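You operate a simulated robot arm through the tools that you are given. There is no shell and no other tool. Be economical: measure what you need, move in short steps, check, and stop when the job is done.

The job below is to be done with a simulated robot arm. You get a single attempt, and the scene is never put back.

## Task
Put the pack from the tester in the box with its hour, lid it and switch the tester off.
Fine: load dial back to 10.

It is judged by the outcome, as a careful person would: the job done as asked, and still so three seconds after it is handed in. It fails if anything else is knocked over, pushed out of place, dropped, spilled or broken. Lids that push on must go on centred and level and be pressed home; caps that screw on are set level and turned clockwise until they are tight.

## Robot
A 6-joint arm with a two-finger parallel gripper, fixed in place. Base frame: the origin is at the foot of the arm, x ahead of it, y to its left, z up; the work surface is at about z = 0. Readings come in m, degrees, newtons and seconds.
With the tool pointing down near the work surface it reaches from about 0.12 to 0.5 m from the base axis. Its first joint turns from -72.0 to 72.0 degrees. Payload 0.65 kg.
Tool frame: the origin (TCP) lies between the finger pads and is the grasp point; the fingertips stand 0.025 m ahead of it; z points along the fingers, y is the line along which they close. The gripper opens to 0.076 m. The fingers are 0.018 m wide and 0.01 m thick; the gripper's body (0.036 by 0.078 m) begins 0.045 m behind the TCP.
Orientation is that of the tool frame in the base frame, as a unit quaternion [x, y, z, w]. With the fingers straight down and closing along the base's y, the tool's x points along the base's -x, its y along +y and its z along -z.

## Interface
- The arm moves only by the tool jog_arm. Its argument "plan" is a list of rows, each a list of 7 numbers: the shift along the base's x, y, z in units of 50 mm (1.0 is 50 mm), then the turn, a rotation vector about the base's x, y, z in units of 6 degrees (1.0 is 6 degrees), then the gripper command, from -1 (fully open) to 1 (shut), values between in proportion. In form: [[tx, ty, tz, ax, ay, az, hand], ...]. A call has 1 to 12 rows; each row shifts and turns the commanded pose from where the row before left it. A call with a number of a shift or a turn outside -1 to 1 is refused whole. Rows are played at 5 a second. More than 0.05 m and 8.6 degrees between two rows, or a gripper value outside its range, and nothing of the call is played. A pose out of reach is approached as far as the arm can. The call stops where the force on the tool passes 40 N (or 10 N more than at its start, if that is more) or the arm is blocked; 0.2 s more then pass. Each finger travels about 0.108 m/s and halts on what it meets, pressing with about 29 N; the grip force reading is that of the motor and also rises with nothing between the fingers. The clock runs only during rows and for 0.2 s after the last one: add rows that do not move to give the fingers time. It gives the time, the measured TCP pose, the force on the tool (base axes), the opening and the grip force at its end, in the units of the frame above (readings bear some noise), with the torque about the TCP (base axes, N m) and any sound that the robot's microphone picked up, and new pictures: "show" is both (left out), scene, wrist or none.
- Cameras (640 x 400 px; columns grow to the right, rows downward): "scene" is fixed at [0.0783, 0.2963, 0.4081]; the picture's right is [-0.49, -0.87, 0.00], its down [-0.45, 0.25, -0.86] and it looks along [0.75, -0.42, -0.51] (base axes); focal length 214 px, centre (320, 200). "wrist" rides on the gripper at [0.058, 0.011, -0.081] in the tool frame; the picture's right is [-0.18, 0.98, 0.00], its down [-0.75, -0.14, -0.64] and it looks along [-0.63, -0.12, 0.77] (tool axes); focal length 243 px, centre (320, 200).
- pixel_to_xyz(camera, pixels): for up to 12 pixels [column, row] of the newest picture of that camera ("zoom" is the newest enlarged one), the place [x, y, z] in the base frame of the surface seen there, good to about 0.003 m. The clock stands still meanwhile.
- inspect(camera, box): a new picture of the part [left, top, right, bottom] of that camera's present view, enlarged. The clock stands still meanwhile.
- job_done(): hands the job in; it is judged then, once.

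Work in short steps. Measure before you move; look again where a grasp or a placing could have gone wrong, and mend it. You have 80 turns and 200 pictures in all, those below and enlarged ones among them. Open the gripper and draw the arm clear of the work before you hand the job in, unless the task says otherwise; then end with one line.

The tools are called after "Emit:" by a JSON object that holds its "op" and its "data". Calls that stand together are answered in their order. jog_arm: Moves the arm, as the interface text tells. Its arguments: {"type":"object","properties":{"plan":{"type":"array","items":{"type":"array","items":{"type":"number"}}},"show":{"type":"string","enum":["both","scene","wrist","none"]}},"required":["plan"]} The other tools are called the same way: pixel_to_xyz (camera, pixels) gives the place of the surface under pixels of a picture; inspect (camera, box) takes an enlarged picture of a part of a camera's view; job_done () hands the job in.

At the start:

```text
t: 0.0
tcp_pos: [0.2411, 0.1154, 0.3564]
tool_rot: [0.001, 1.0, 0.001, 0.0]
force: [-1.4, 0.2, -0.4]
ft_torque: [-0.03, -0.01, 0.01]
width: 0.0762
grasp_force: 0.1
```

scene: 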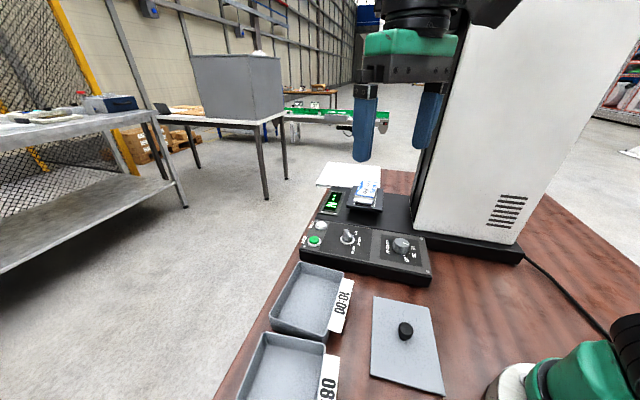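
wrist: 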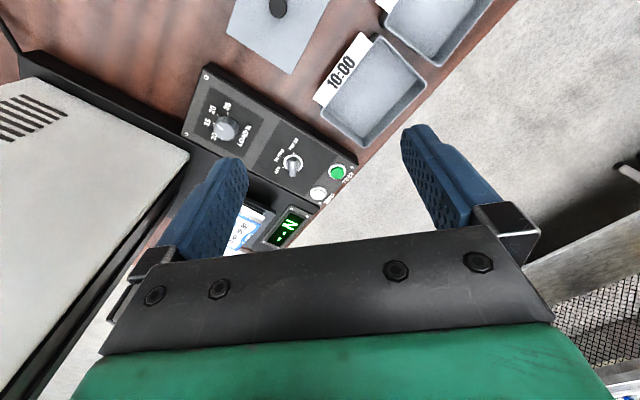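

The scene shows the tester with a pack in a holder at (367,193), the panel around (365,245), two boxes and a lid with a knob. I'll enlarge the panel and the boxes.

Emit:
{"op": "inspect", "data": {"camera": "scene", "box": [290, 150, 450, 290]}}

Emit:
{"op": "inspect", "data": {"camera": "wrist", "box": [170, 60, 370, 260]}}

Emit:
{"op": "inspect", "data": {"camera": "scene", "box": [210, 250, 450, 400]}}

```text
2.86 times, centred on (370, 220) of scene
```

zoom: 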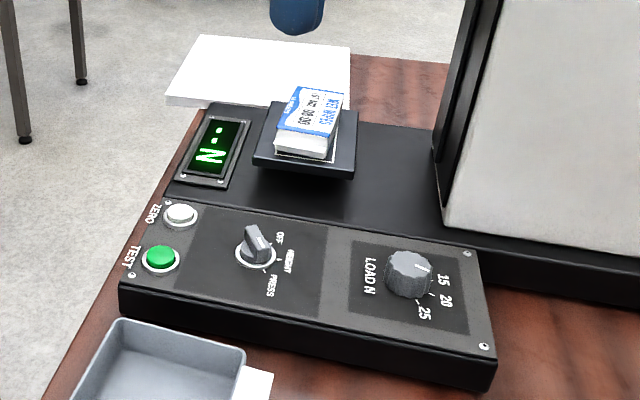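

```text
2.00 times, centred on (270, 160) of wrist
```

zoom: 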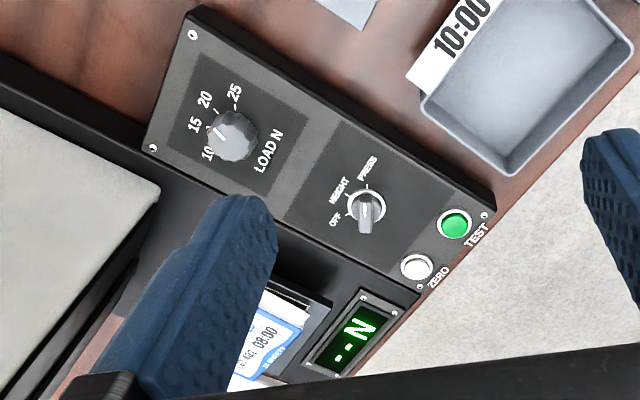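

```text
2.67 times, centred on (330, 325) of scene
```

zoom: 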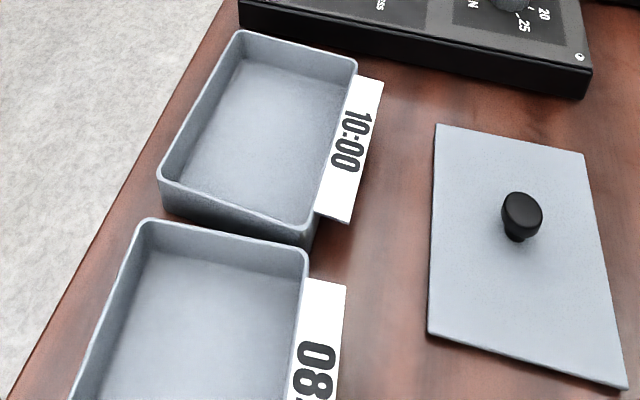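

The pack label seems to read 08:00; I'll enlarge it from both cameras and measure the main points.

Emit:
{"op": "inspect", "data": {"camera": "scene", "box": [345, 170, 390, 215]}}

Emit:
{"op": "pixel_to_xyz", "data": {"camera": "scene", "pixels": [[368, 190], [362, 200], [380, 205], [348, 205], [401, 243], [349, 238], [315, 240], [320, 226], [302, 262], [343, 272], [271, 322], [325, 333]]}}

Emit:
{"op": "pixel_to_xyz", "data": {"camera": "scene", "pixels": [[374, 297], [430, 308], [444, 395], [371, 375], [405, 329], [400, 350], [266, 333], [325, 345], [240, 396], [315, 395], [300, 300], [285, 380]]}}

```text
8.89 times, centred on (368, 192) of scene
```

zoom: 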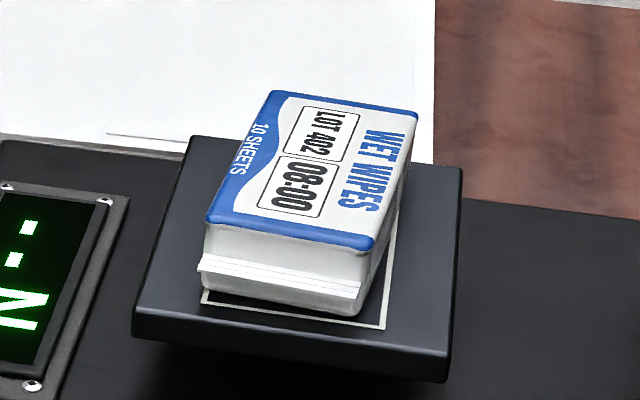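

```text
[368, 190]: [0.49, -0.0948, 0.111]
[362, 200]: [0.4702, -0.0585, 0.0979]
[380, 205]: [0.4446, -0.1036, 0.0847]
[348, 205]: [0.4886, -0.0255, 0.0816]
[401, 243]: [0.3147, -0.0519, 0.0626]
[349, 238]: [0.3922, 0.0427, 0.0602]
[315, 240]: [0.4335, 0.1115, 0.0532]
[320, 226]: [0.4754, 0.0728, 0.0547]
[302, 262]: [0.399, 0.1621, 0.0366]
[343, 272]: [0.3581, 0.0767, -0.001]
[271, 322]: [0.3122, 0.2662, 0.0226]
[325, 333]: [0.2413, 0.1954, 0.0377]
```

```text
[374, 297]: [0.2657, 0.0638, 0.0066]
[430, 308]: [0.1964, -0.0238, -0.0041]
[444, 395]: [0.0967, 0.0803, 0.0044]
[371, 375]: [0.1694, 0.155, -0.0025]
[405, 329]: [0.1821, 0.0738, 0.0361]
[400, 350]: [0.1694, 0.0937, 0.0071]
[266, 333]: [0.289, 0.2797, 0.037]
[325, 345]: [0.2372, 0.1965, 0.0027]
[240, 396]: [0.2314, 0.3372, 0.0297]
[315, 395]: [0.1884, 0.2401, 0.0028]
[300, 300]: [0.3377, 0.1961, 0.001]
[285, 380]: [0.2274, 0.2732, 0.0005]
```

The pack is marked 08:00, so it goes in the nearer box (whose label begins "08"). I move to look closely at the dial and switch with the wrist camera.

Emit:
{"op": "jog_arm", "data": {"plan": [[-0.25, -0.62, -0.53, 0, 0, 0, -1], [-0.25, -0.62, -0.53, 0, 0, 0, -1], [-0.25, -0.62, -0.53, 0, 0, 0, -1], [-0.25, -0.62, -0.53, 0, 0, 0, -1], [0, 0, 0, 0, 0, 0, -1]], "show": "wrist"}}

```text
t: 1.2
tcp_pos: [0.1916, -0.0078, 0.2531]
tool_rot: [0.001, 1.0, 0.0, 0.001]
force: [-0.3, -0.2, 0.8]
ft_torque: [-0.01, -0.04, -0.01]
width: 0.0758
grasp_force: 0.2
```

wrist: 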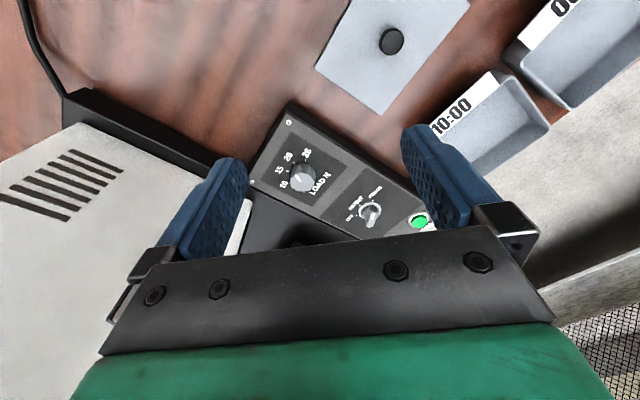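

The dial is at (303,180) and the switch at (368,213); I enlarge and measure them.

Emit:
{"op": "inspect", "data": {"camera": "wrist", "box": [250, 130, 410, 230]}}

Emit:
{"op": "inspect", "data": {"camera": "wrist", "box": [270, 140, 350, 200]}}

Emit:
{"op": "inspect", "data": {"camera": "wrist", "box": [330, 170, 410, 240]}}

```text
4.00 times, centred on (330, 180) of wrist
```

zoom: 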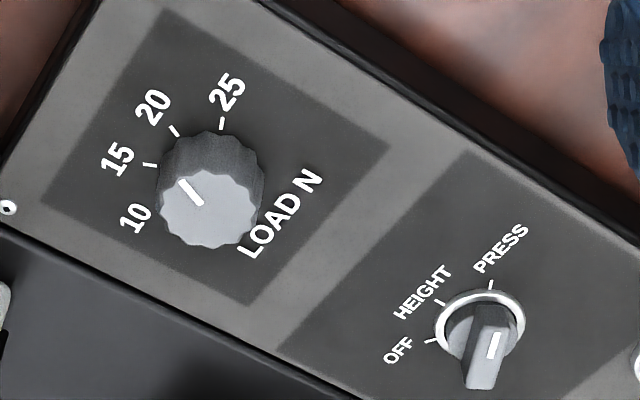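

```text
6.67 times, centred on (310, 170) of wrist
```

zoom: 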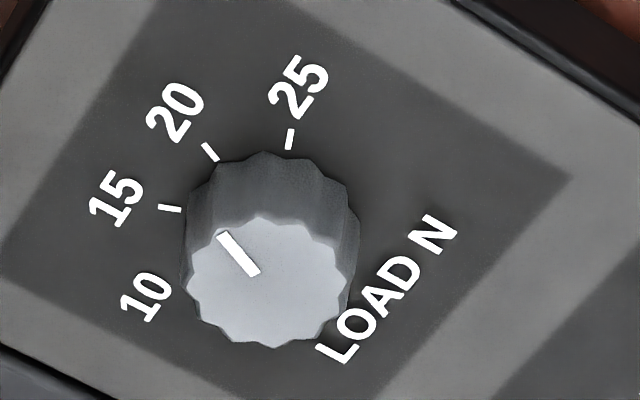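

```text
5.71 times, centred on (370, 205) of wrist
```

zoom: 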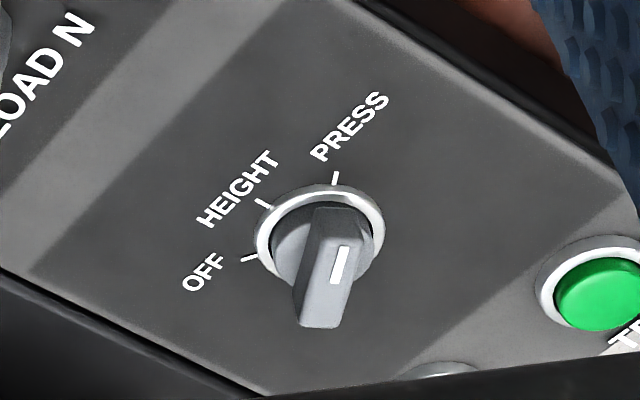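

The dial stands at 20 and the switch at PRESS; both need to turn counterclockwise from above. I measure the switch ticks with this zoom, then the dial ticks.

Emit:
{"op": "pixel_to_xyz", "data": {"camera": "zoom", "pixels": [[249, 258], [263, 203], [335, 178], [345, 247], [333, 283], [325, 212], [300, 320], [332, 325], [258, 240], [384, 240], [320, 186], [600, 290]]}}

Emit:
{"op": "inspect", "data": {"camera": "wrist", "box": [270, 140, 350, 200]}}

```text
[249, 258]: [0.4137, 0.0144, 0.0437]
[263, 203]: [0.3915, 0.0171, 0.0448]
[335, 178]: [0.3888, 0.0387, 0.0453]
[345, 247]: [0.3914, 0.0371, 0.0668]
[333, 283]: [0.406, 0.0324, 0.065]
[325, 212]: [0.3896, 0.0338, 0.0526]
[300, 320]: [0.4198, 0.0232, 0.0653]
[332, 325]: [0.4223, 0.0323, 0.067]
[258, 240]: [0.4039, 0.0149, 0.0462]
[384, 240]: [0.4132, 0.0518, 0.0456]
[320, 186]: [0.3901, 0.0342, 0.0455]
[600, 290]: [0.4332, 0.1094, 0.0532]
```

```text
6.67 times, centred on (310, 170) of wrist
```

zoom: 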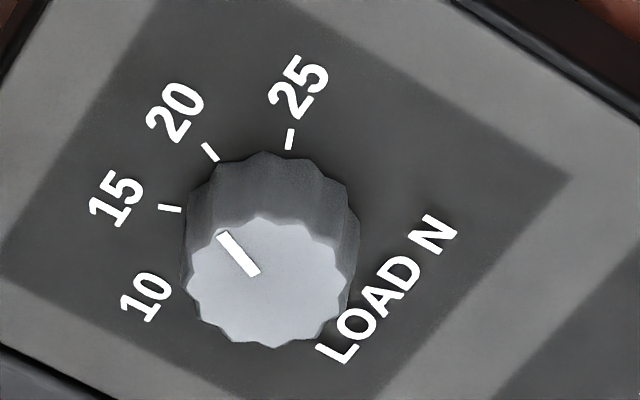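

Emit:
{"op": "pixel_to_xyz", "data": {"camera": "zoom", "pixels": [[290, 139], [211, 152], [169, 208], [268, 282], [222, 235], [255, 273], [190, 285], [345, 285], [265, 219], [270, 345], [145, 297]]}}

Emit:
{"op": "inspect", "data": {"camera": "scene", "box": [370, 225, 430, 265]}}

```text
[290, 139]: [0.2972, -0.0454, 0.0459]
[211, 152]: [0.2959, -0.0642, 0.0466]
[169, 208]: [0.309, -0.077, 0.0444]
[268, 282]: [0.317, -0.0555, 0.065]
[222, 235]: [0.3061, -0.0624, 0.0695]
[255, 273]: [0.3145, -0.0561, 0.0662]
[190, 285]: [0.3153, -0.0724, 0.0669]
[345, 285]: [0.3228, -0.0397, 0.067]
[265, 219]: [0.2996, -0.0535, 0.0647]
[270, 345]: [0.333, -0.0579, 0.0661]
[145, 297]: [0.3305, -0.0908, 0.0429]
```

```text
10.00 times, centred on (400, 245) of scene
```

zoom: 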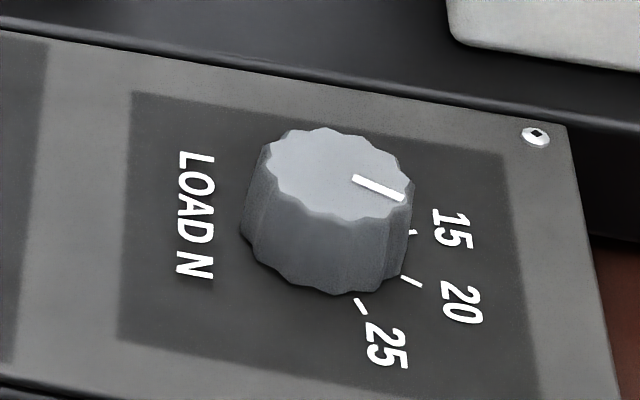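

Dial at 202° needs to go to ~292°; the switch needs to go from ~165° to ~285°. I measure the tower for clearance and more of the pack and holder.

Emit:
{"op": "pixel_to_xyz", "data": {"camera": "wrist", "pixels": [[66, 122], [180, 185], [140, 240], [60, 215], [30, 160], [165, 195], [70, 95], [210, 165], [230, 240], [270, 250]]}}

Emit:
{"op": "pixel_to_xyz", "data": {"camera": "scene", "pixels": [[420, 215], [445, 100], [515, 243], [560, 150], [460, 120], [418, 190]]}}

Emit:
{"op": "inspect", "data": {"camera": "scene", "box": [340, 165, 400, 215]}}

```text
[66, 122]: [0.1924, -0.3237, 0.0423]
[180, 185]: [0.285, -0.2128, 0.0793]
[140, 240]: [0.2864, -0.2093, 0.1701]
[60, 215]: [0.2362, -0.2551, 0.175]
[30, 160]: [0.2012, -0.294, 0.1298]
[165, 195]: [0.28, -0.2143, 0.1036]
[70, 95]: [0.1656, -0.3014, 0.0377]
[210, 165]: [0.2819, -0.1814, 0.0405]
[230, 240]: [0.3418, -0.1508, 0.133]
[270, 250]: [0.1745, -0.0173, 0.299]
```

```text
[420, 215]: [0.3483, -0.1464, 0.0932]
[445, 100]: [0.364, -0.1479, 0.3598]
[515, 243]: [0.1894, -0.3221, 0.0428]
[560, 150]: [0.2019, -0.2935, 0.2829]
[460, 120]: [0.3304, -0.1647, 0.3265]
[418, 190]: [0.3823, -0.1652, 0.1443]
```

```text
8.00 times, centred on (370, 190) of scene
```

zoom: 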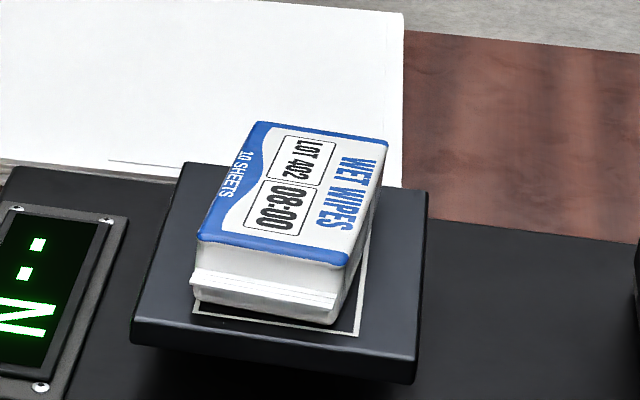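

I measure the pack's corners on this zoom and take a scene view with the arm moved.

Emit:
{"op": "pixel_to_xyz", "data": {"camera": "zoom", "pixels": [[258, 127], [382, 142], [335, 262], [205, 238], [290, 195], [195, 295], [330, 318], [185, 168], [423, 195], [133, 335], [410, 375], [360, 333]]}}

Emit:
{"op": "jog_arm", "data": {"plan": [[0, 0, 0, 0, 0, 0, -1]], "show": "scene"}}

```text
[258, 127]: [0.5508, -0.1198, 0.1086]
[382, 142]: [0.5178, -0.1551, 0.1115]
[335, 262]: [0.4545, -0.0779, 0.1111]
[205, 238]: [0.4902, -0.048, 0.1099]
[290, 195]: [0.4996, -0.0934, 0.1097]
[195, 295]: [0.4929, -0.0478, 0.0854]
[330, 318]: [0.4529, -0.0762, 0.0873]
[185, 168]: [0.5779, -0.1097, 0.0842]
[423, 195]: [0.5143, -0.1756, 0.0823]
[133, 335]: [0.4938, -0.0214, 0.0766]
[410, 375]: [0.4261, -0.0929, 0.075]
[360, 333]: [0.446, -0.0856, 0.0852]
```

```text
t: 1.6
tcp_pos: [0.1918, -0.0077, 0.2529]
tool_rot: [0.0, 1.0, 0.0, 0.0]
force: [0.0, -0.5, -0.1]
ft_torque: [-0.02, -0.01, -0.02]
width: 0.0759
grasp_force: 0.2
```

scene: 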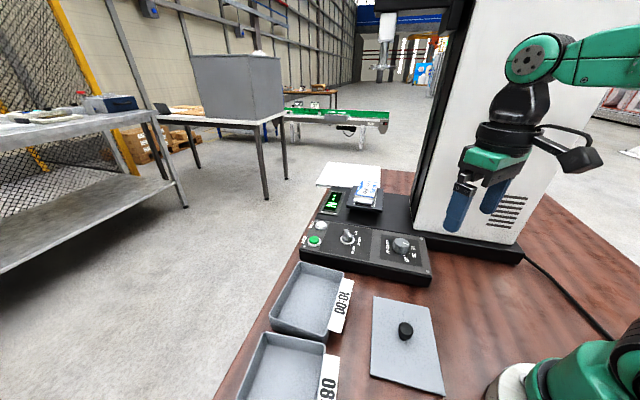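

The dial centre is (0.3175, −0.0555) with its top at 0.066. I move above it with the tool yawed −45° so there is room for a +90° turn.

Emit:
{"op": "jog_arm", "data": {"plan": [[0.314, -0.119, -0.283, 0, 0, -0.9375, -1], [0.314, -0.119, -0.283, 0, 0, -0.9375, -1], [0.314, -0.119, -0.283, 0, 0, -0.9375, -1], [0.314, -0.119, -0.283, 0, 0, -0.9375, -1], [0.314, -0.119, -0.283, 0, 0, -0.9375, -1], [0.314, -0.119, -0.283, 0, 0, -0.9375, -1], [0.314, -0.119, -0.283, 0, 0, -0.9375, -1], [0.314, -0.119, -0.283, 0, 0, -0.9375, -1], [0, 0, 0, 0, 0, 0, -1]]}}

Emit:
{"op": "pixel_to_xyz", "data": {"camera": "scene", "pixels": [[388, 67], [388, 45], [400, 15]]}}

```text
t: 3.6
tcp_pos: [0.3163, -0.0568, 0.1372]
tool_rot: [0.382, 0.924, 0.001, 0.0]
force: [0.3, 0.2, -1.4]
ft_torque: [0.02, -0.01, -0.02]
width: 0.0757
grasp_force: 0.1
```

scene: 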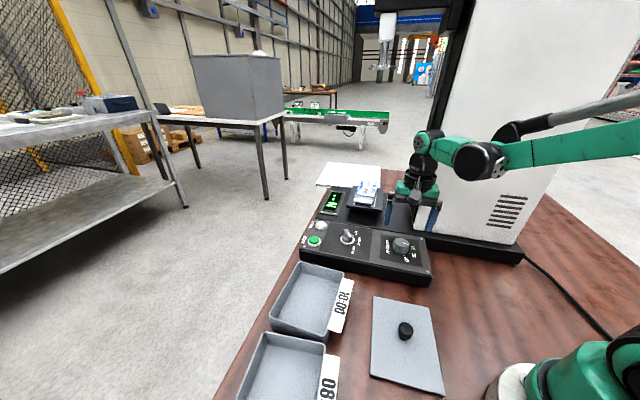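
wrist: 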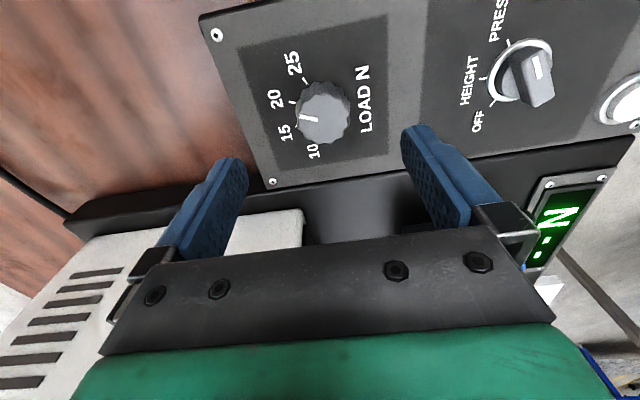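

```text
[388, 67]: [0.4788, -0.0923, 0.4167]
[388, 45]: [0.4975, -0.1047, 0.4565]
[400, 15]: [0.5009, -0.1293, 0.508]
```

The dial is at (322,112) in the wrist view; I measure its top once more and compare with TCP xy (0.3163, −0.0568).

Emit:
{"op": "inspect", "data": {"camera": "wrist", "box": [260, 50, 390, 170]}}

Emit:
{"op": "pixel_to_xyz", "data": {"camera": "wrist", "pixels": [[300, 118], [346, 118], [323, 97], [324, 138], [323, 118], [303, 84], [292, 103], [295, 126], [316, 120]]}}

```text
3.33 times, centred on (325, 110) of wrist
```

zoom: 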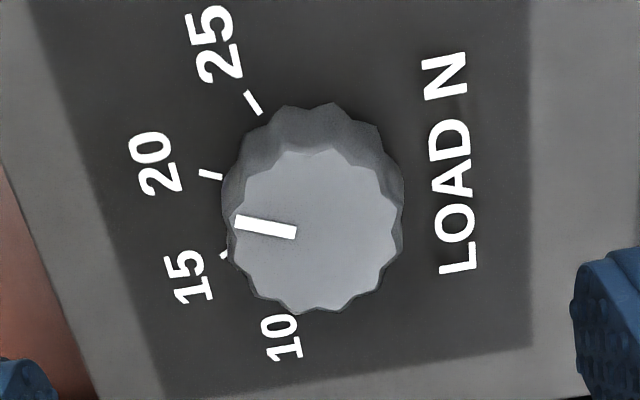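

```text
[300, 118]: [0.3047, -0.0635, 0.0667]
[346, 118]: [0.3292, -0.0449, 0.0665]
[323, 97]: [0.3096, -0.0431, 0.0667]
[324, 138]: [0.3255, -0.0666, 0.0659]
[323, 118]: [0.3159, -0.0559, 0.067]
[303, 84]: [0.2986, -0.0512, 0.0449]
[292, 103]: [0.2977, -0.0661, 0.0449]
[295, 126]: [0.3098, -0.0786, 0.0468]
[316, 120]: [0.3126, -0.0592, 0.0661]
```

Dial centre is about (0.317, −0.0547). I shift 2 mm, descend to TCP z 0.076 and close.

Emit:
{"op": "jog_arm", "data": {"plan": [[0.014, 0.04, -0.4, 0, 0, 0, -1], [0, 0, -0.4, 0, 0, 0, -1], [0, 0, -0.424, 0, 0, 0, -1], [0, 0, 0, 0, 0, 0, -1], [0, 0, 0, 0, 0, 0, 0], [0, 0, 0, 0, 0, 0, 1], [0, 0, 0, 0, 0, 0, 1]]}}

```text
t: 5.2
tcp_pos: [0.3165, -0.0549, 0.0772]
tool_rot: [0.382, 0.924, 0.002, 0.001]
force: [15.8, 13.9, -18.1]
ft_torque: [0.36, -0.44, 0.06]
width: 0.0349
grasp_force: 45.5
```

scene: 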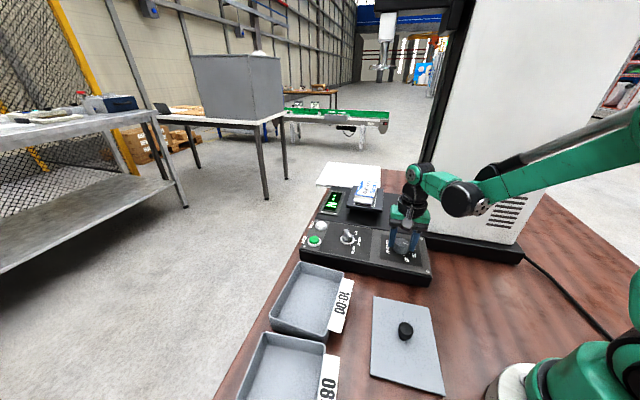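
wrist: 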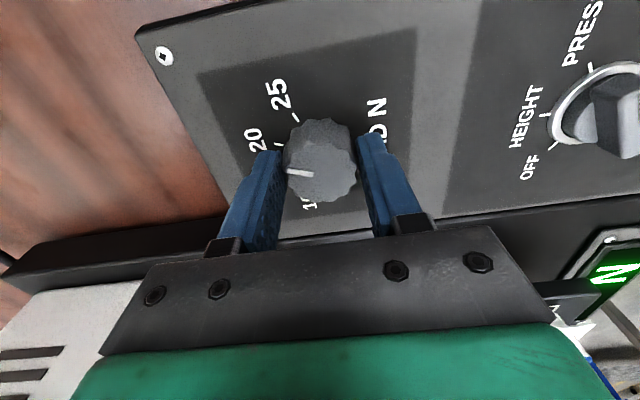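

Gripped at 34.9 mm, with a side load of about 20 N along the closing line from a small offset. I relax ~1.5 mm toward (+x,+y) and begin the turn with 30°.

Emit:
{"op": "jog_arm", "data": {"plan": [[0.02, 0.02, -0.01, 0, 0, 0, 1], [0, 0, 0, 0, 0, 0, 1], [0, 0, 0, 0, 0, 1, 1], [0, 0, 0, 0, 0, 1, 1], [0, 0, 0, 0, 0, 1, 1], [0, 0, 0, 0, 0, 1, 1]], "show": "wrist"}}

```text
t: 6.0
tcp_pos: [0.3164, -0.0552, 0.0761]
tool_rot: [0.352, 0.936, -0.002, -0.002]
force: [-0.5, 0.9, 7.8]
ft_torque: [-0.07, -0.2, -0.01]
width: 0.0347
grasp_force: 45.3
stopped in row 3: the force on the tool passed its limit at 42 N (the readings are from after the stop); the commanded pose is now the measured one
```

wrist: 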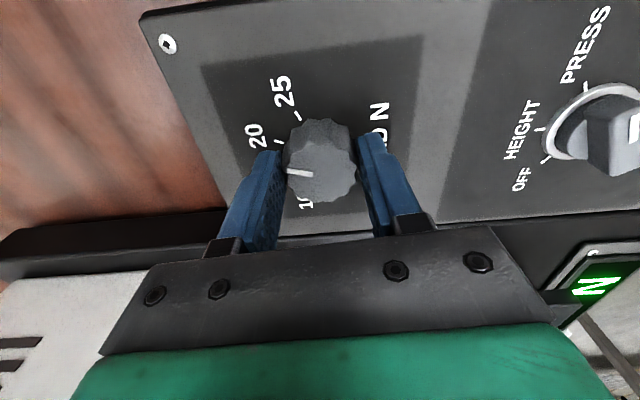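

The stop left the forces relaxed; the pose has turned ~4°. I continue turning from here without shifting.

Emit:
{"op": "jog_arm", "data": {"plan": [[0, 0, 0, 0, 0, 0.6, 1], [0, 0, 0, 0, 0, 0.6, 1], [0, 0, 0, 0, 0, 0.6, 1], [0, 0, 0, 0, 0, 0.6, 1], [0, 0, 0, 0, 0, 0.6, 1], [0, 0, 0, 0, 0, 0, 1]], "show": "wrist"}}

```text
t: 7.4
tcp_pos: [0.3155, -0.0548, 0.0768]
tool_rot: [0.201, 0.98, -0.003, 0.0]
force: [-5.5, -21.7, -33.0]
ft_torque: [-0.41, 0.08, -0.08]
width: 0.0349
grasp_force: 45.5
```

wrist: 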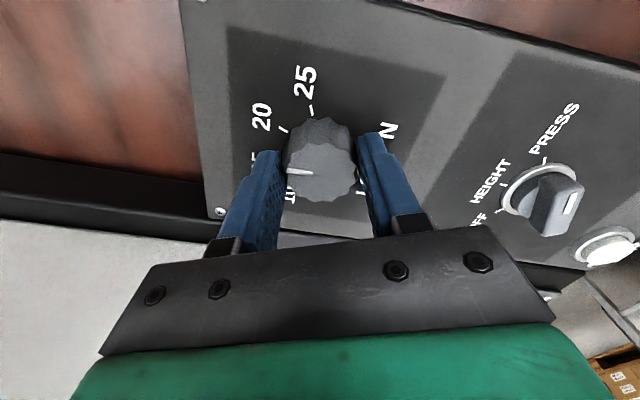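

The dial follows the gripper (pointer turned ~22°). Load suggests commanding ~0.7 mm higher and slightly +y, so I include that and carry on turning.

Emit:
{"op": "jog_arm", "data": {"plan": [[0, 0.008, 0.014, 0, 0, 0, 1], [0, 0, 0, 0, 0, 0.6, 1], [0, 0, 0, 0, 0, 0.6, 1], [0, 0, 0, 0, 0, 0.6, 1]], "show": "none"}}

```text
t: 8.4
tcp_pos: [0.3163, -0.0549, 0.0778]
tool_rot: [0.109, 0.994, -0.004, -0.003]
force: [-25.1, -22.3, 12.0]
ft_torque: [-0.76, -0.23, -0.08]
width: 0.0343
grasp_force: 44.6
```

Turned ~32°. I continue to 45° (tool yaw 0) and then open to relieve the load.

Emit:
{"op": "jog_arm", "data": {"plan": [[0.006, 0.006, 0, 0, 0, 0.5, 1], [0, 0, 0, 0, 0, 0.5, 1], [0, 0, 0, 0, 0, 0.5, 1], [0, 0, 0, 0, 0, 0.55, 1], [0, 0, 0, 0, 0, 0, 1]], "show": "none"}}

```text
t: 8.8
tcp_pos: [0.3162, -0.0558, 0.0769]
tool_rot: [0.087, 0.996, -0.005, -0.003]
force: [-0.9, -2.5, 1.8]
ft_torque: [-0.1, -0.21, -0.01]
width: 0.0346
grasp_force: 45.8
stopped in row 2: the force on the tool passed its limit at 47 N (the readings are from after the stop); the commanded pose is now the measured one
```

The stop reset the command and the load is near zero now. I carry on turning in place.

Emit:
{"op": "jog_arm", "data": {"plan": [[0, 0, 0, 0, 0, 0.6, 1], [0, 0, 0, 0, 0, 0.6, 1], [0, 0, 0, 0, 0, 0.6, 1], [0, 0, 0, 0, 0, 0, 1]], "show": "wrist"}}

```text
t: 9.8
tcp_pos: [0.316, -0.0556, 0.0771]
tool_rot: [-0.007, 1.0, -0.008, -0.002]
force: [2.8, -29.6, 17.7]
ft_torque: [-0.63, -0.81, -0.05]
width: 0.035
grasp_force: 45.0
```

wrist: 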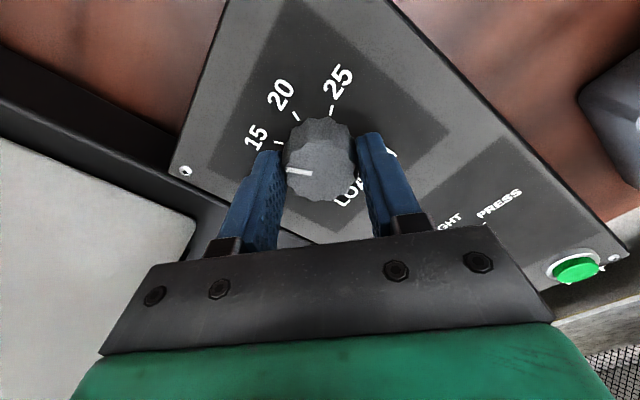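

The pointer is now at about 15. I open to relieve the load and see the free pose.

Emit:
{"op": "jog_arm", "data": {"plan": [[0, 0, 0, 0, 0, 0, 0.3], [0, 0, 0, 0, 0, 0, -0.2], [0, 0, 0, 0, 0, 0, -0.2]], "show": "wrist"}}

```text
t: 10.6
tcp_pos: [0.3166, -0.054, 0.0785]
tool_rot: [-0.008, 1.0, -0.005, -0.002]
force: [0.3, -0.1, 0.1]
ft_torque: [0.0, 0.01, -0.01]
width: 0.0457
grasp_force: 0.0
```

wrist: 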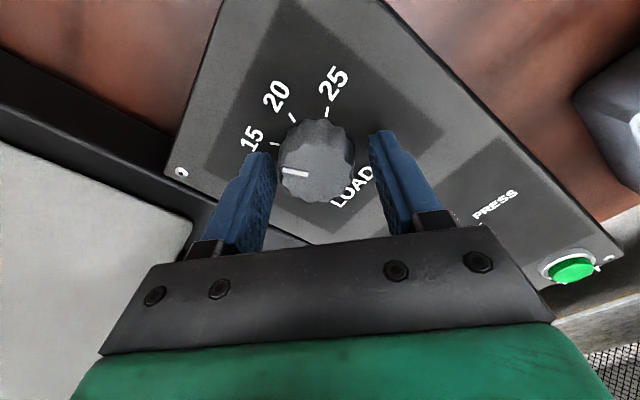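

Dial is at ~15 and sits ~1.6 mm to −y of the finger centre. I recentre, level the tool, regrip.

Emit:
{"op": "jog_arm", "data": {"plan": [[0, -0.032, -0.02, 0.1, -0.04, 0, -0.2], [0, 0, 0, 0, 0, 0, 0], [0, 0, 0, 0, 0, 0, 1], [0, 0, 0, 0, 0, 0, 1]], "show": "none"}}

```text
t: 11.6
tcp_pos: [0.3149, -0.0574, 0.0759]
tool_rot: [-0.007, 1.0, -0.001, -0.001]
force: [0.3, 0.7, -2.4]
ft_torque: [0.02, -0.04, 0.02]
width: 0.0348
grasp_force: 44.6
```

Well-centred grip with nearly no load. I turn the remaining 45° in two bites.

Emit:
{"op": "jog_arm", "data": {"plan": [[0, 0, 0, 0, 0, 0.6, 1], [0, 0, 0, 0, 0, 0.6, 1], [0, 0, 0, 0, 0, 0.6, 1], [0, 0, 0, 0, 0, 0.6, 1], [0, 0, 0, 0, 0, 0.6, 1], [0, 0, 0, 0, 0, 0.6, 1], [0, 0, 0, 0, 0, 0, 1]], "show": "none"}}

```text
t: 13.0
tcp_pos: [0.3168, -0.0566, 0.0766]
tool_rot: [-0.19, 0.982, -0.001, 0.0]
force: [-1.4, 0.5, 10.0]
ft_torque: [0.13, -0.27, -0.01]
width: 0.0344
grasp_force: 44.5
stopped in row 7: the force on the tool passed its limit at 41 N (the readings are from after the stop); the commanded pose is now the measured one
```

Emit:
{"op": "jog_arm", "data": {"plan": [[0, 0, 0, 0, 0, 0.6, 1], [0, 0, 0, 0, 0, 0.6, 1], [0, 0, 0, 0, 0, 0.6, 1], [0, 0, 0, 0, 0, 0.6, 1], [0, 0, 0, 0, 0, 0, 1]], "show": "wrist"}}

```text
t: 13.9
tcp_pos: [0.3168, -0.0577, 0.0754]
tool_rot: [-0.285, 0.958, -0.002, 0.0]
force: [-0.4, -0.6, 10.2]
ft_torque: [0.11, -0.23, 0.0]
width: 0.0348
grasp_force: 44.9
stopped in row 4: the force on the tool passed its limit at 43 N (the readings are from after the stop); the commanded pose is now the measured one
```

wrist: 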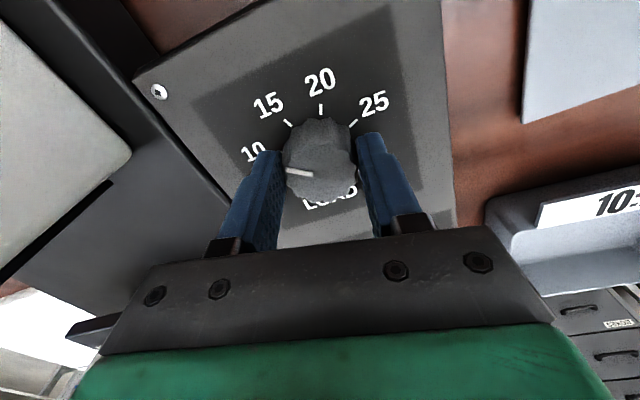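

Tool yaw is 33°; about 12° to go.

Emit:
{"op": "jog_arm", "data": {"plan": [[0, 0, 0, 0, 0, 0.6, 1], [0, 0, 0, 0, 0, 0.6, 1], [0, 0, 0, 0, 0, 0.6, 1], [0, 0, 0, 0, 0, 0.2, 1], [0, 0, 0, 0, 0, 0, 1]], "show": "none"}}

```text
t: 14.4
tcp_pos: [0.316, -0.0576, 0.0764]
tool_rot: [-0.33, 0.944, -0.001, 0.0]
force: [-1.4, -0.3, 9.3]
ft_torque: [0.17, -0.23, 0.03]
width: 0.0345
grasp_force: 44.8
stopped in row 2: the force on the tool passed its limit at 42 N (the readings are from after the stop); the commanded pose is now the measured one
```

Yaw 38.5°. I finish the last few degrees, then open.

Emit:
{"op": "jog_arm", "data": {"plan": [[0, 0, 0, 0, 0, 0.5, 1], [0, 0, 0, 0, 0, 0.5, 1], [0, 0, 0, 0, 0, 0.2, 1], [0, 0, 0, 0, 0, 0, 1]], "show": "none"}}

Emit:
{"op": "jog_arm", "data": {"plan": [[0, 0, 0, 0, 0, 0, 0.3], [0, 0, 0, 0, 0, 0, -0.4], [0, 0, 0, 0, 0, 0, -0.4], [0, 0, 0.5, 0, 0, 0, -0.4], [0, 0, 0.7, 0, 0, 0, -0.6], [0, 0, 0, 0, 0, 0, -1]], "show": "wrist"}}

Emit:
{"op": "inspect", "data": {"camera": "wrist", "box": [240, 40, 400, 180]}}

```text
t: 15.4
tcp_pos: [0.3157, -0.058, 0.0766]
tool_rot: [-0.389, 0.921, -0.001, -0.001]
force: [-2.6, -10.0, -4.9]
ft_torque: [0.4, -0.55, 0.01]
width: 0.0348
grasp_force: 45.3
```

```text
t: 16.8
tcp_pos: [0.3161, -0.0555, 0.1371]
tool_rot: [-0.388, 0.922, 0.0, 0.0]
force: [0.4, -0.4, -0.3]
ft_torque: [0.01, -0.01, 0.0]
width: 0.076
grasp_force: 0.0
```

wrist: 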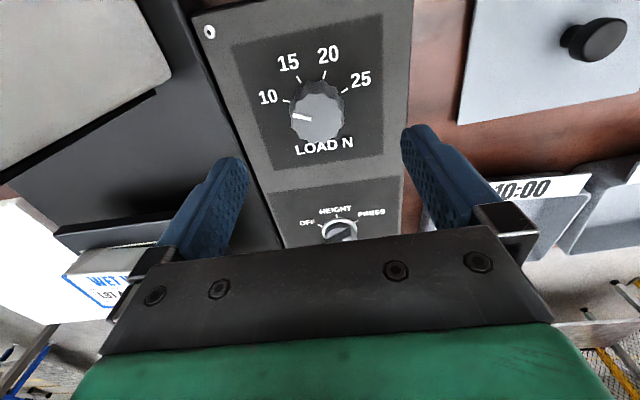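

```text
2.86 times, centred on (320, 110) of wrist
```

zoom: 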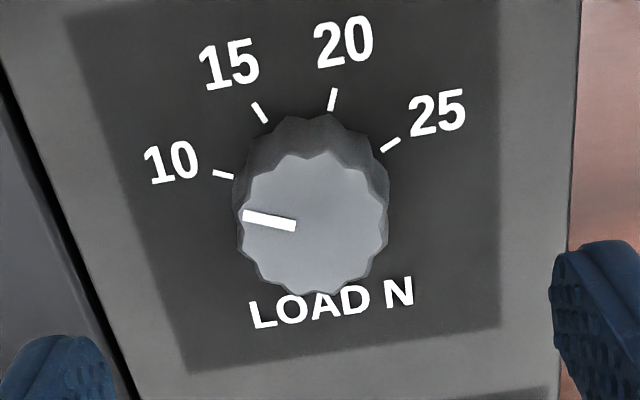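

The dial pointer lines up with 10. Next I move above the switch, about (0.406, 0.0335), with yaw −15° to straddle its bar.

Emit:
{"op": "jog_arm", "data": {"plan": [[0.164, 0.162, 0, 0, 0, -0.918, -1], [0.164, 0.162, 0, 0, 0, -0.918, -1], [0.164, 0.162, 0, 0, 0, -0.918, -1], [0.164, 0.162, 0, 0, 0, -0.918, -1], [0.164, 0.162, 0, 0, 0, -0.918, -1], [0.164, 0.162, 0, 0, 0, -0.918, -1], [0.164, 0.162, 0, 0, 0, -0.918, -1], [0.164, 0.162, 0, 0, 0, -0.918, -1], [0.164, 0.162, 0, 0, 0, -0.918, -1], [0.164, 0.162, 0, 0, 0, -0.918, -1], [0.164, 0.162, 0, 0, 0, -0.918, -1], [0, 0, 0, 0, 0, 0, -1]], "show": "wrist"}}

Emit:
{"op": "inspect", "data": {"camera": "wrist", "box": [260, 60, 380, 160]}}

```text
t: 19.4
tcp_pos: [0.4067, 0.0312, 0.1365]
tool_rot: [0.131, 0.991, -0.001, -0.001]
force: [-0.6, -0.3, 1.0]
ft_torque: [-0.01, 0.01, 0.03]
width: 0.0762
grasp_force: 0.0
```

wrist: 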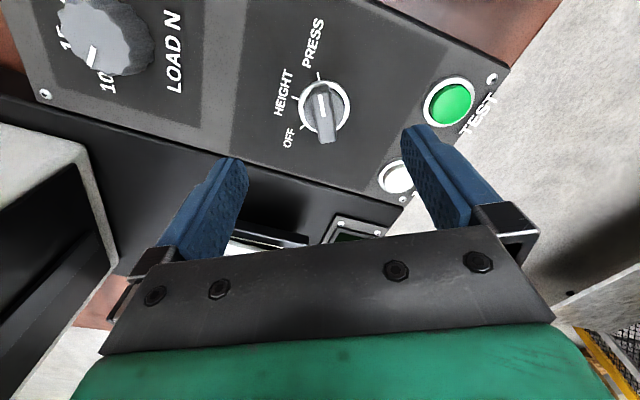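

```text
4.00 times, centred on (320, 110) of wrist
```

zoom: 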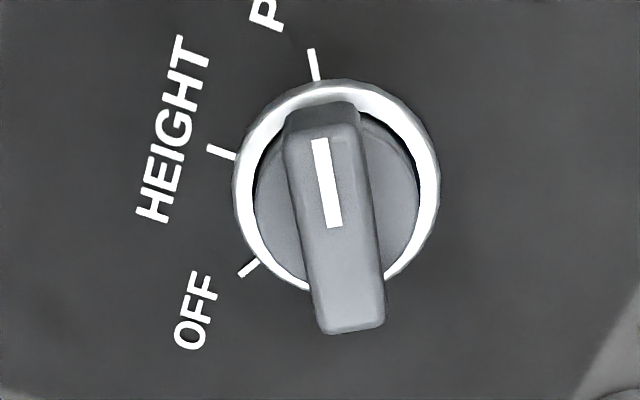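

I measure the ring, bar and ticks on this zoom.

Emit:
{"op": "pixel_to_xyz", "data": {"camera": "zoom", "pixels": [[234, 190], [438, 190], [335, 82], [318, 60], [222, 152], [250, 268], [319, 145], [335, 222], [300, 150], [365, 150], [320, 325], [380, 320]]}}

```text
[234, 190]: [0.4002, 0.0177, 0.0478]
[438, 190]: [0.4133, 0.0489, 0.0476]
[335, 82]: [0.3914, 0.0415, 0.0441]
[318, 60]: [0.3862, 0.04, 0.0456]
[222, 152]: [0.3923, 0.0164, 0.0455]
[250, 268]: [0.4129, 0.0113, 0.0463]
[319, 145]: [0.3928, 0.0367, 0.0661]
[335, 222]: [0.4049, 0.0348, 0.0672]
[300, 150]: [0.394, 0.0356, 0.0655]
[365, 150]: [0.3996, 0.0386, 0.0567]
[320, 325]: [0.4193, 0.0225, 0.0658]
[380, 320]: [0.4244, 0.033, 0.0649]
```

Switch centre is (0.4065, 0.0328), bar along ~164°, top 0.066. I partly close, descend to TCP z 0.077 and grip the bar.

Emit:
{"op": "jog_arm", "data": {"plan": [[-0.004, 0.03, -0.3, 0, 0, 0, 0], [0, 0, -0.3, 0, 0, 0, 0], [0, 0, -0.3, 0, 0, 0, 0], [0, 0, -0.29, 0, 0, 0, 0], [0, 0, 0, 0, 0, 0, 0], [0, 0, 0, 0, 0, 0, 0.6], [0, 0, 0, 0, 0, 0, 1], [0, 0, 0, 0, 0, 0, 1]], "show": "wrist"}}

```text
t: 21.2
tcp_pos: [0.4066, 0.0323, 0.0749]
tool_rot: [0.128, 0.992, 0.001, -0.001]
force: [4.4, 16.5, -14.6]
ft_torque: [0.21, -0.24, 0.01]
width: 0.0273
grasp_force: 42.1
```

wrist: 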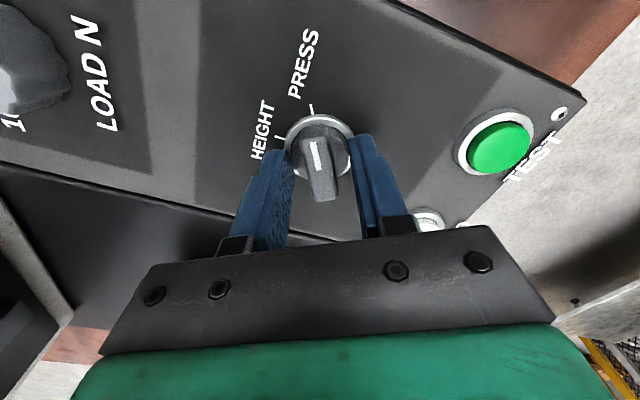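

The 27 mm opening means I hold the knob's round skirt, not the bar. I open, rise ~7 mm and close on the bar.

Emit:
{"op": "jog_arm", "data": {"plan": [[0, 0, 0, 0, 0, 0, 0.1], [0, 0, 0.08, 0, 0, 0, 0], [0, 0.02, 0.07, 0, 0, 0, 0], [0, 0, 0, 0, 0, 0, 0.6], [0, 0, 0, 0, 0, 0, 1], [0, 0, 0, 0, 0, 0, 1], [0, 0, 0, 0, 0, 0, 1]], "show": "wrist"}}

```text
t: 22.8
tcp_pos: [0.4068, 0.0342, 0.085]
tool_rot: [0.13, 0.991, 0.001, -0.001]
force: [4.3, 10.5, 2.4]
ft_torque: [0.14, -0.4, -0.03]
width: 0.0122
grasp_force: 32.6
```

wrist: 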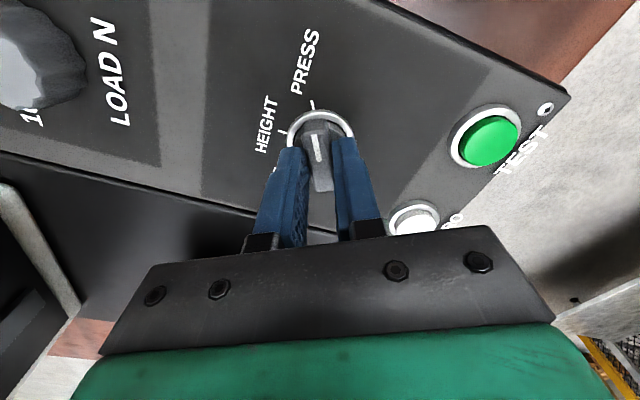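

Now the bar is held at 12 mm. I turn it counterclockwise in small steps.

Emit:
{"op": "jog_arm", "data": {"plan": [[0, 0, 0, 0, 0, 0.6, 1], [0, 0, 0, 0, 0, 0.7, 1], [0, 0, 0, 0, 0, 0.7, 1], [0, 0, 0, 0, 0, 0.7, 1], [0, 0, 0, 0, 0, 0.7, 1], [0, 0, 0, 0, 0, 0.7, 1], [0, 0, 0, 0, 0, 0.7, 1], [0, 0, 0, 0, 0, 0, 1]], "show": "wrist"}}

```text
t: 24.6
tcp_pos: [0.4058, 0.0324, 0.0847]
tool_rot: [-0.121, 0.993, -0.002, 0.0]
force: [9.8, -16.1, 27.8]
ft_torque: [-0.31, -0.3, 0.01]
width: 0.0123
grasp_force: 32.5
```

wrist: 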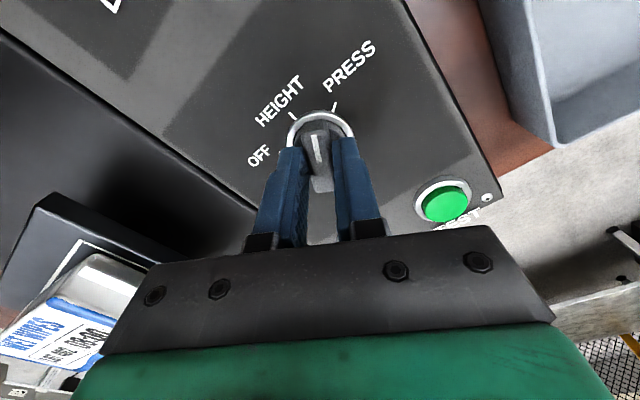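

It turns with the gripper (29° so far). I continue.

Emit:
{"op": "jog_arm", "data": {"plan": [[0, 0, 0, 0, 0, 0.7, 1], [0, 0, 0, 0, 0, 0.7, 1], [0, 0, 0, 0, 0, 0.7, 1], [0, 0, 0, 0, 0, 0.7, 1], [0, 0, 0, 0, 0, 0.7, 1], [0, 0, 0, 0, 0, 0.7, 1], [0, 0, 0, 0, 0, 0.7, 1], [0, 0, 0, 0, 0, 0, 1]], "show": "none"}}

```text
t: 26.5
tcp_pos: [0.4072, 0.0332, 0.0839]
tool_rot: [-0.371, 0.929, -0.003, 0.001]
force: [2.1, 0.3, -4.3]
ft_torque: [-0.24, 0.33, 0.03]
width: 0.0122
grasp_force: 32.4
stopped in row 8: the force on the tool passed its limit at 44 N (the readings are from after the stop); the commanded pose is now the measured one
```

Yaw 43.6° (at HEIGHT). About 60° remain to OFF; I continue.

Emit:
{"op": "jog_arm", "data": {"plan": [[0, 0, 0, 0, 0, 0.7, 1], [0, 0, 0, 0, 0, 0.7, 1], [0, 0, 0, 0, 0, 0.7, 1], [0, 0, 0, 0, 0, 0.7, 1], [0, 0, 0, 0, 0, 0.7, 1], [0, 0, 0, 0, 0, 0.7, 1], [0, 0, 0, 0, 0, 0.7, 1], [0, 0, 0, 0, 0, 0, 1]], "show": "wrist"}}

```text
t: 28.3
tcp_pos: [0.4081, 0.0326, 0.0839]
tool_rot: [-0.593, 0.805, -0.005, 0.002]
force: [25.9, -14.6, -19.0]
ft_torque: [-0.9, -0.18, -0.03]
width: 0.0123
grasp_force: 32.4
```

wrist: 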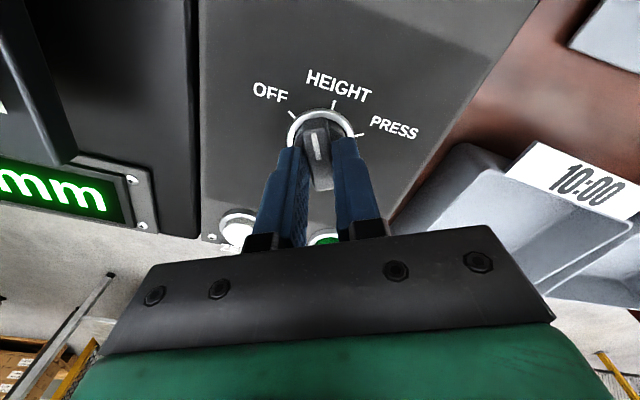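

The display now shows "mm" (HEIGHT mode), yaw 73°. I turn the remaining ~33°.

Emit:
{"op": "jog_arm", "data": {"plan": [[0, 0, 0, 0, 0, 0.7, 1], [0, 0, 0, 0, 0, 0.7, 1], [0, 0, 0, 0, 0, 0.7, 1], [0, 0, 0, 0, 0, 0.7, 1], [0, 0, 0, 0, 0, 0.7, 1], [0, 0, 0, 0, 0, 0.7, 1], [0, 0, 0, 0, 0, 0.7, 1], [0, 0, 0, 0, 0, 0, 1]], "show": "wrist"}}

```text
t: 30.1
tcp_pos: [0.4081, 0.0322, 0.0836]
tool_rot: [0.778, -0.628, 0.004, -0.003]
force: [24.6, -12.7, 14.7]
ft_torque: [-0.6, -0.5, 0.03]
width: 0.0122
grasp_force: 33.0
```

wrist: 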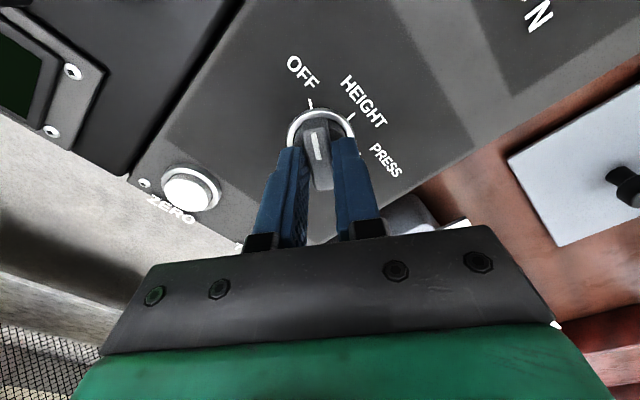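

The display has gone dark and the pointer is at OFF (yaw ~102°). I add a last 2.5°, open, and rise straight up.

Emit:
{"op": "jog_arm", "data": {"plan": [[0, 0, 0, 0, 0, 0.4, 1], [0, 0, 0, 0, 0, 0, 1], [0, 0, 0, 0, 0, 0, 0.5], [0, 0, 0, 0, 0, 0, 0], [0, 0, 0, 0, 0, 0, 0], [0, 0, 0.5, 0, 0, 0, 0], [0, 0, 0.8, 0, 0, 0, 0], [0, 0, 0, 0, 0, 0, 0]], "show": "wrist"}}

Emit:
{"op": "inspect", "data": {"camera": "wrist", "box": [260, 40, 400, 170]}}

```text
t: 31.9
tcp_pos: [0.4061, 0.0314, 0.1498]
tool_rot: [0.791, -0.612, 0.003, -0.002]
force: [0.3, -0.8, -0.3]
ft_torque: [0.01, 0.0, 0.0]
width: 0.0379
grasp_force: 0.0
```

wrist: 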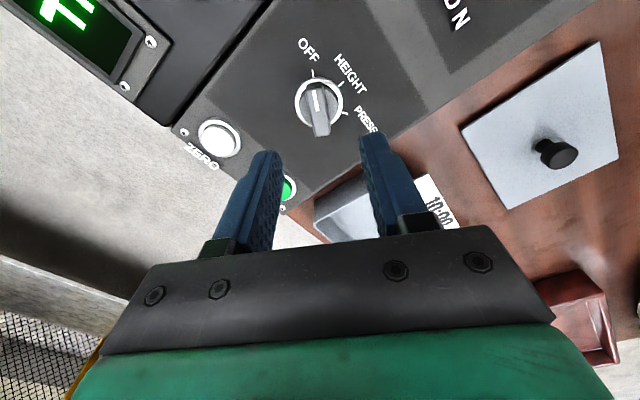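

```text
3.08 times, centred on (330, 105) of wrist
```

zoom: 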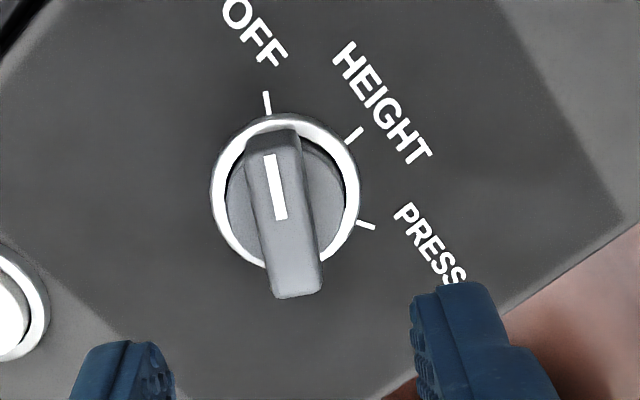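

The pointer looks at OFF, but the display corner at (70,15) still seems lit. I check from the scene camera.

Emit:
{"op": "inspect", "data": {"camera": "scene", "box": [290, 180, 400, 280]}}

Emit:
{"op": "inspect", "data": {"camera": "wrist", "box": [0, 0, 200, 160]}}

```text
4.00 times, centred on (345, 230) of scene
```

zoom: 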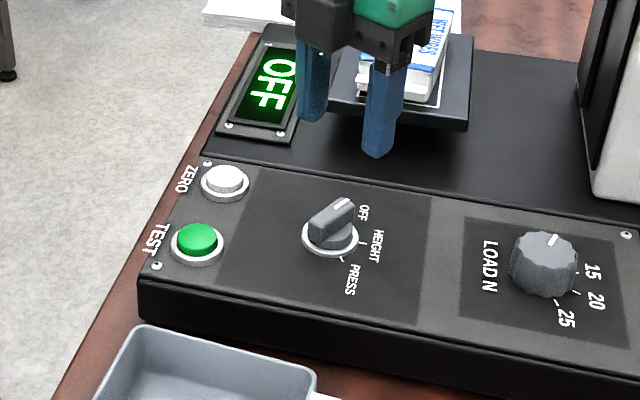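

```text
2.50 times, centred on (100, 80) of wrist
```

zoom: 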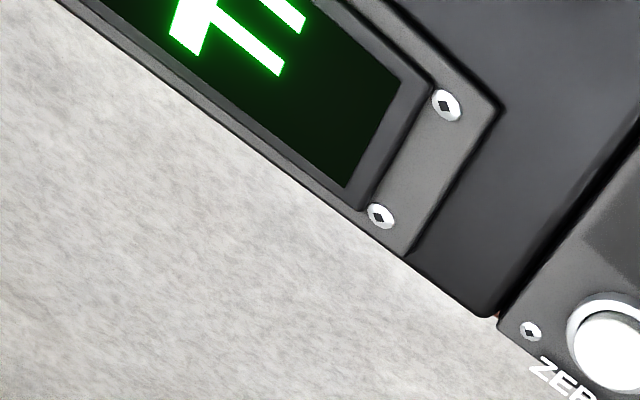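

The display reads OFF, and the dial reads 10. Now I scout the 08:00 box and lid: raise, rotate the tool back and move to about (0.15, 0.2, 0.3).

Emit:
{"op": "jog_arm", "data": {"plan": [[-0.3, 0.05, 0.6, 0, 0, -1, -0.5], [-0.4, 0.1, 0.6, 0, 0, -1, -1], [-0.4, 0.2, 0.6, 0, 0, -1, -1], [-0.43, 0.3, 0.5, 0, 0, -1, -1], [-0.45, 0.35, 0.4, 0, 0, -1, -1], [-0.45, 0.35, 0.3, 0, 0, -1, -1], [-0.45, 0.35, 0, 0, 0, -1, -1], [-0.45, 0.35, 0, 0, 0, -1, -1], [-0.45, 0.35, 0, 0, 0, -1, -1], [-0.45, 0.35, 0, 0, 0, -1, -1], [-0.45, 0.35, 0, 0, 0, -1, -1], [-0.45, 0.35, 0, 0, 0, -1, -1]], "show": "none"}}

Emit:
{"op": "jog_arm", "data": {"plan": [[-0.1, 0.0, 0, 0, 0, -1, -1], [0, 0, 0, 0, 0, -1, -1], [0, 0, 0, 0, 0, -1, -1], [0, 0, 0, 0, 0, -1, -1], [0, 0, 0, 0, 0, -1, -1], [0, 0, 0, 0, 0, -0.4, -1], [0, 0, 0, 0, 0, 0, -1]], "show": "both"}}

```text
t: 34.5
tcp_pos: [0.1504, 0.2081, 0.2997]
tool_rot: [-0.28, 0.96, -0.003, 0.0]
force: [-0.6, -0.5, -0.7]
ft_torque: [-0.02, 0.01, 0.0]
width: 0.0763
grasp_force: 0.1
```

```text
t: 36.1
tcp_pos: [0.1454, 0.206, 0.2993]
tool_rot: [-0.001, 1.0, -0.003, -0.001]
force: [0.7, -0.1, 0.3]
ft_torque: [-0.01, -0.03, -0.02]
width: 0.0758
grasp_force: 0.0
```

scene: 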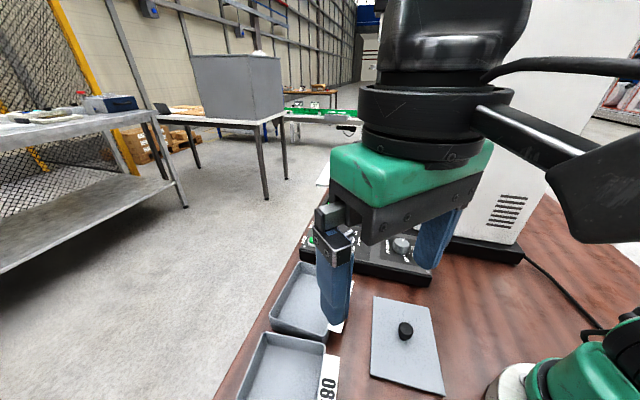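
wrist: 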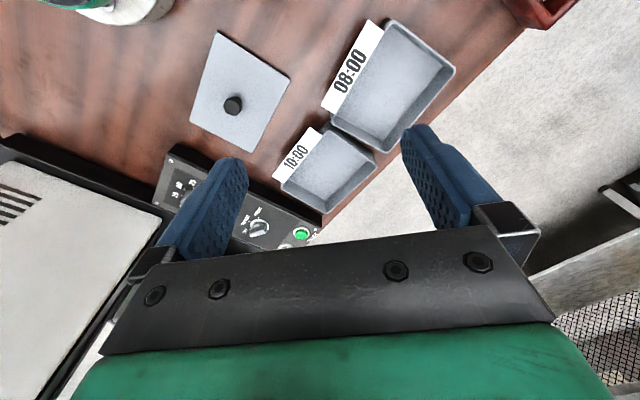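

The 08:00 box is well in view at (393,85). I enlarge it and the lid and measure.

Emit:
{"op": "inspect", "data": {"camera": "wrist", "box": [180, 20, 300, 160]}}

Emit:
{"op": "inspect", "data": {"camera": "wrist", "box": [310, 5, 470, 165]}}

```text
2.86 times, centred on (240, 90) of wrist
```

zoom: 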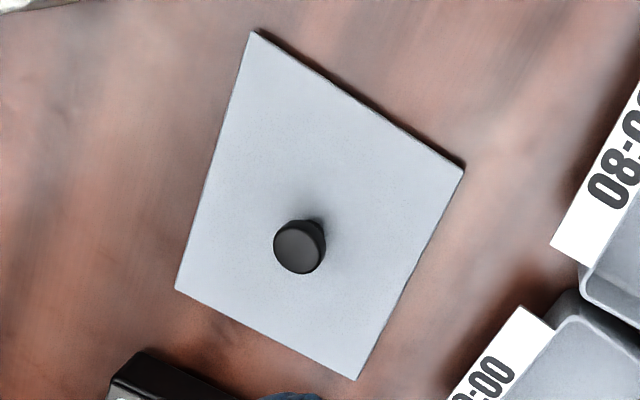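

```text
2.50 times, centred on (390, 85) of wrist
```

zoom: 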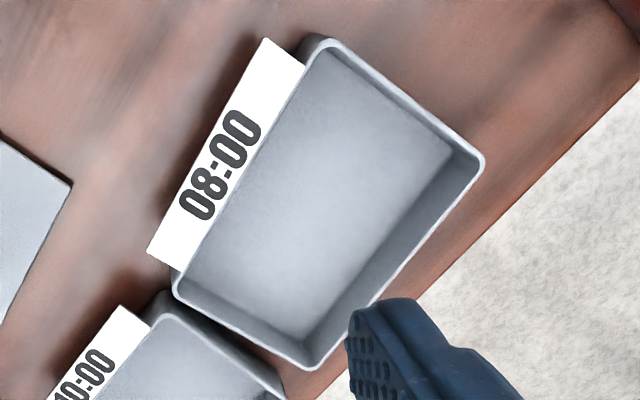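

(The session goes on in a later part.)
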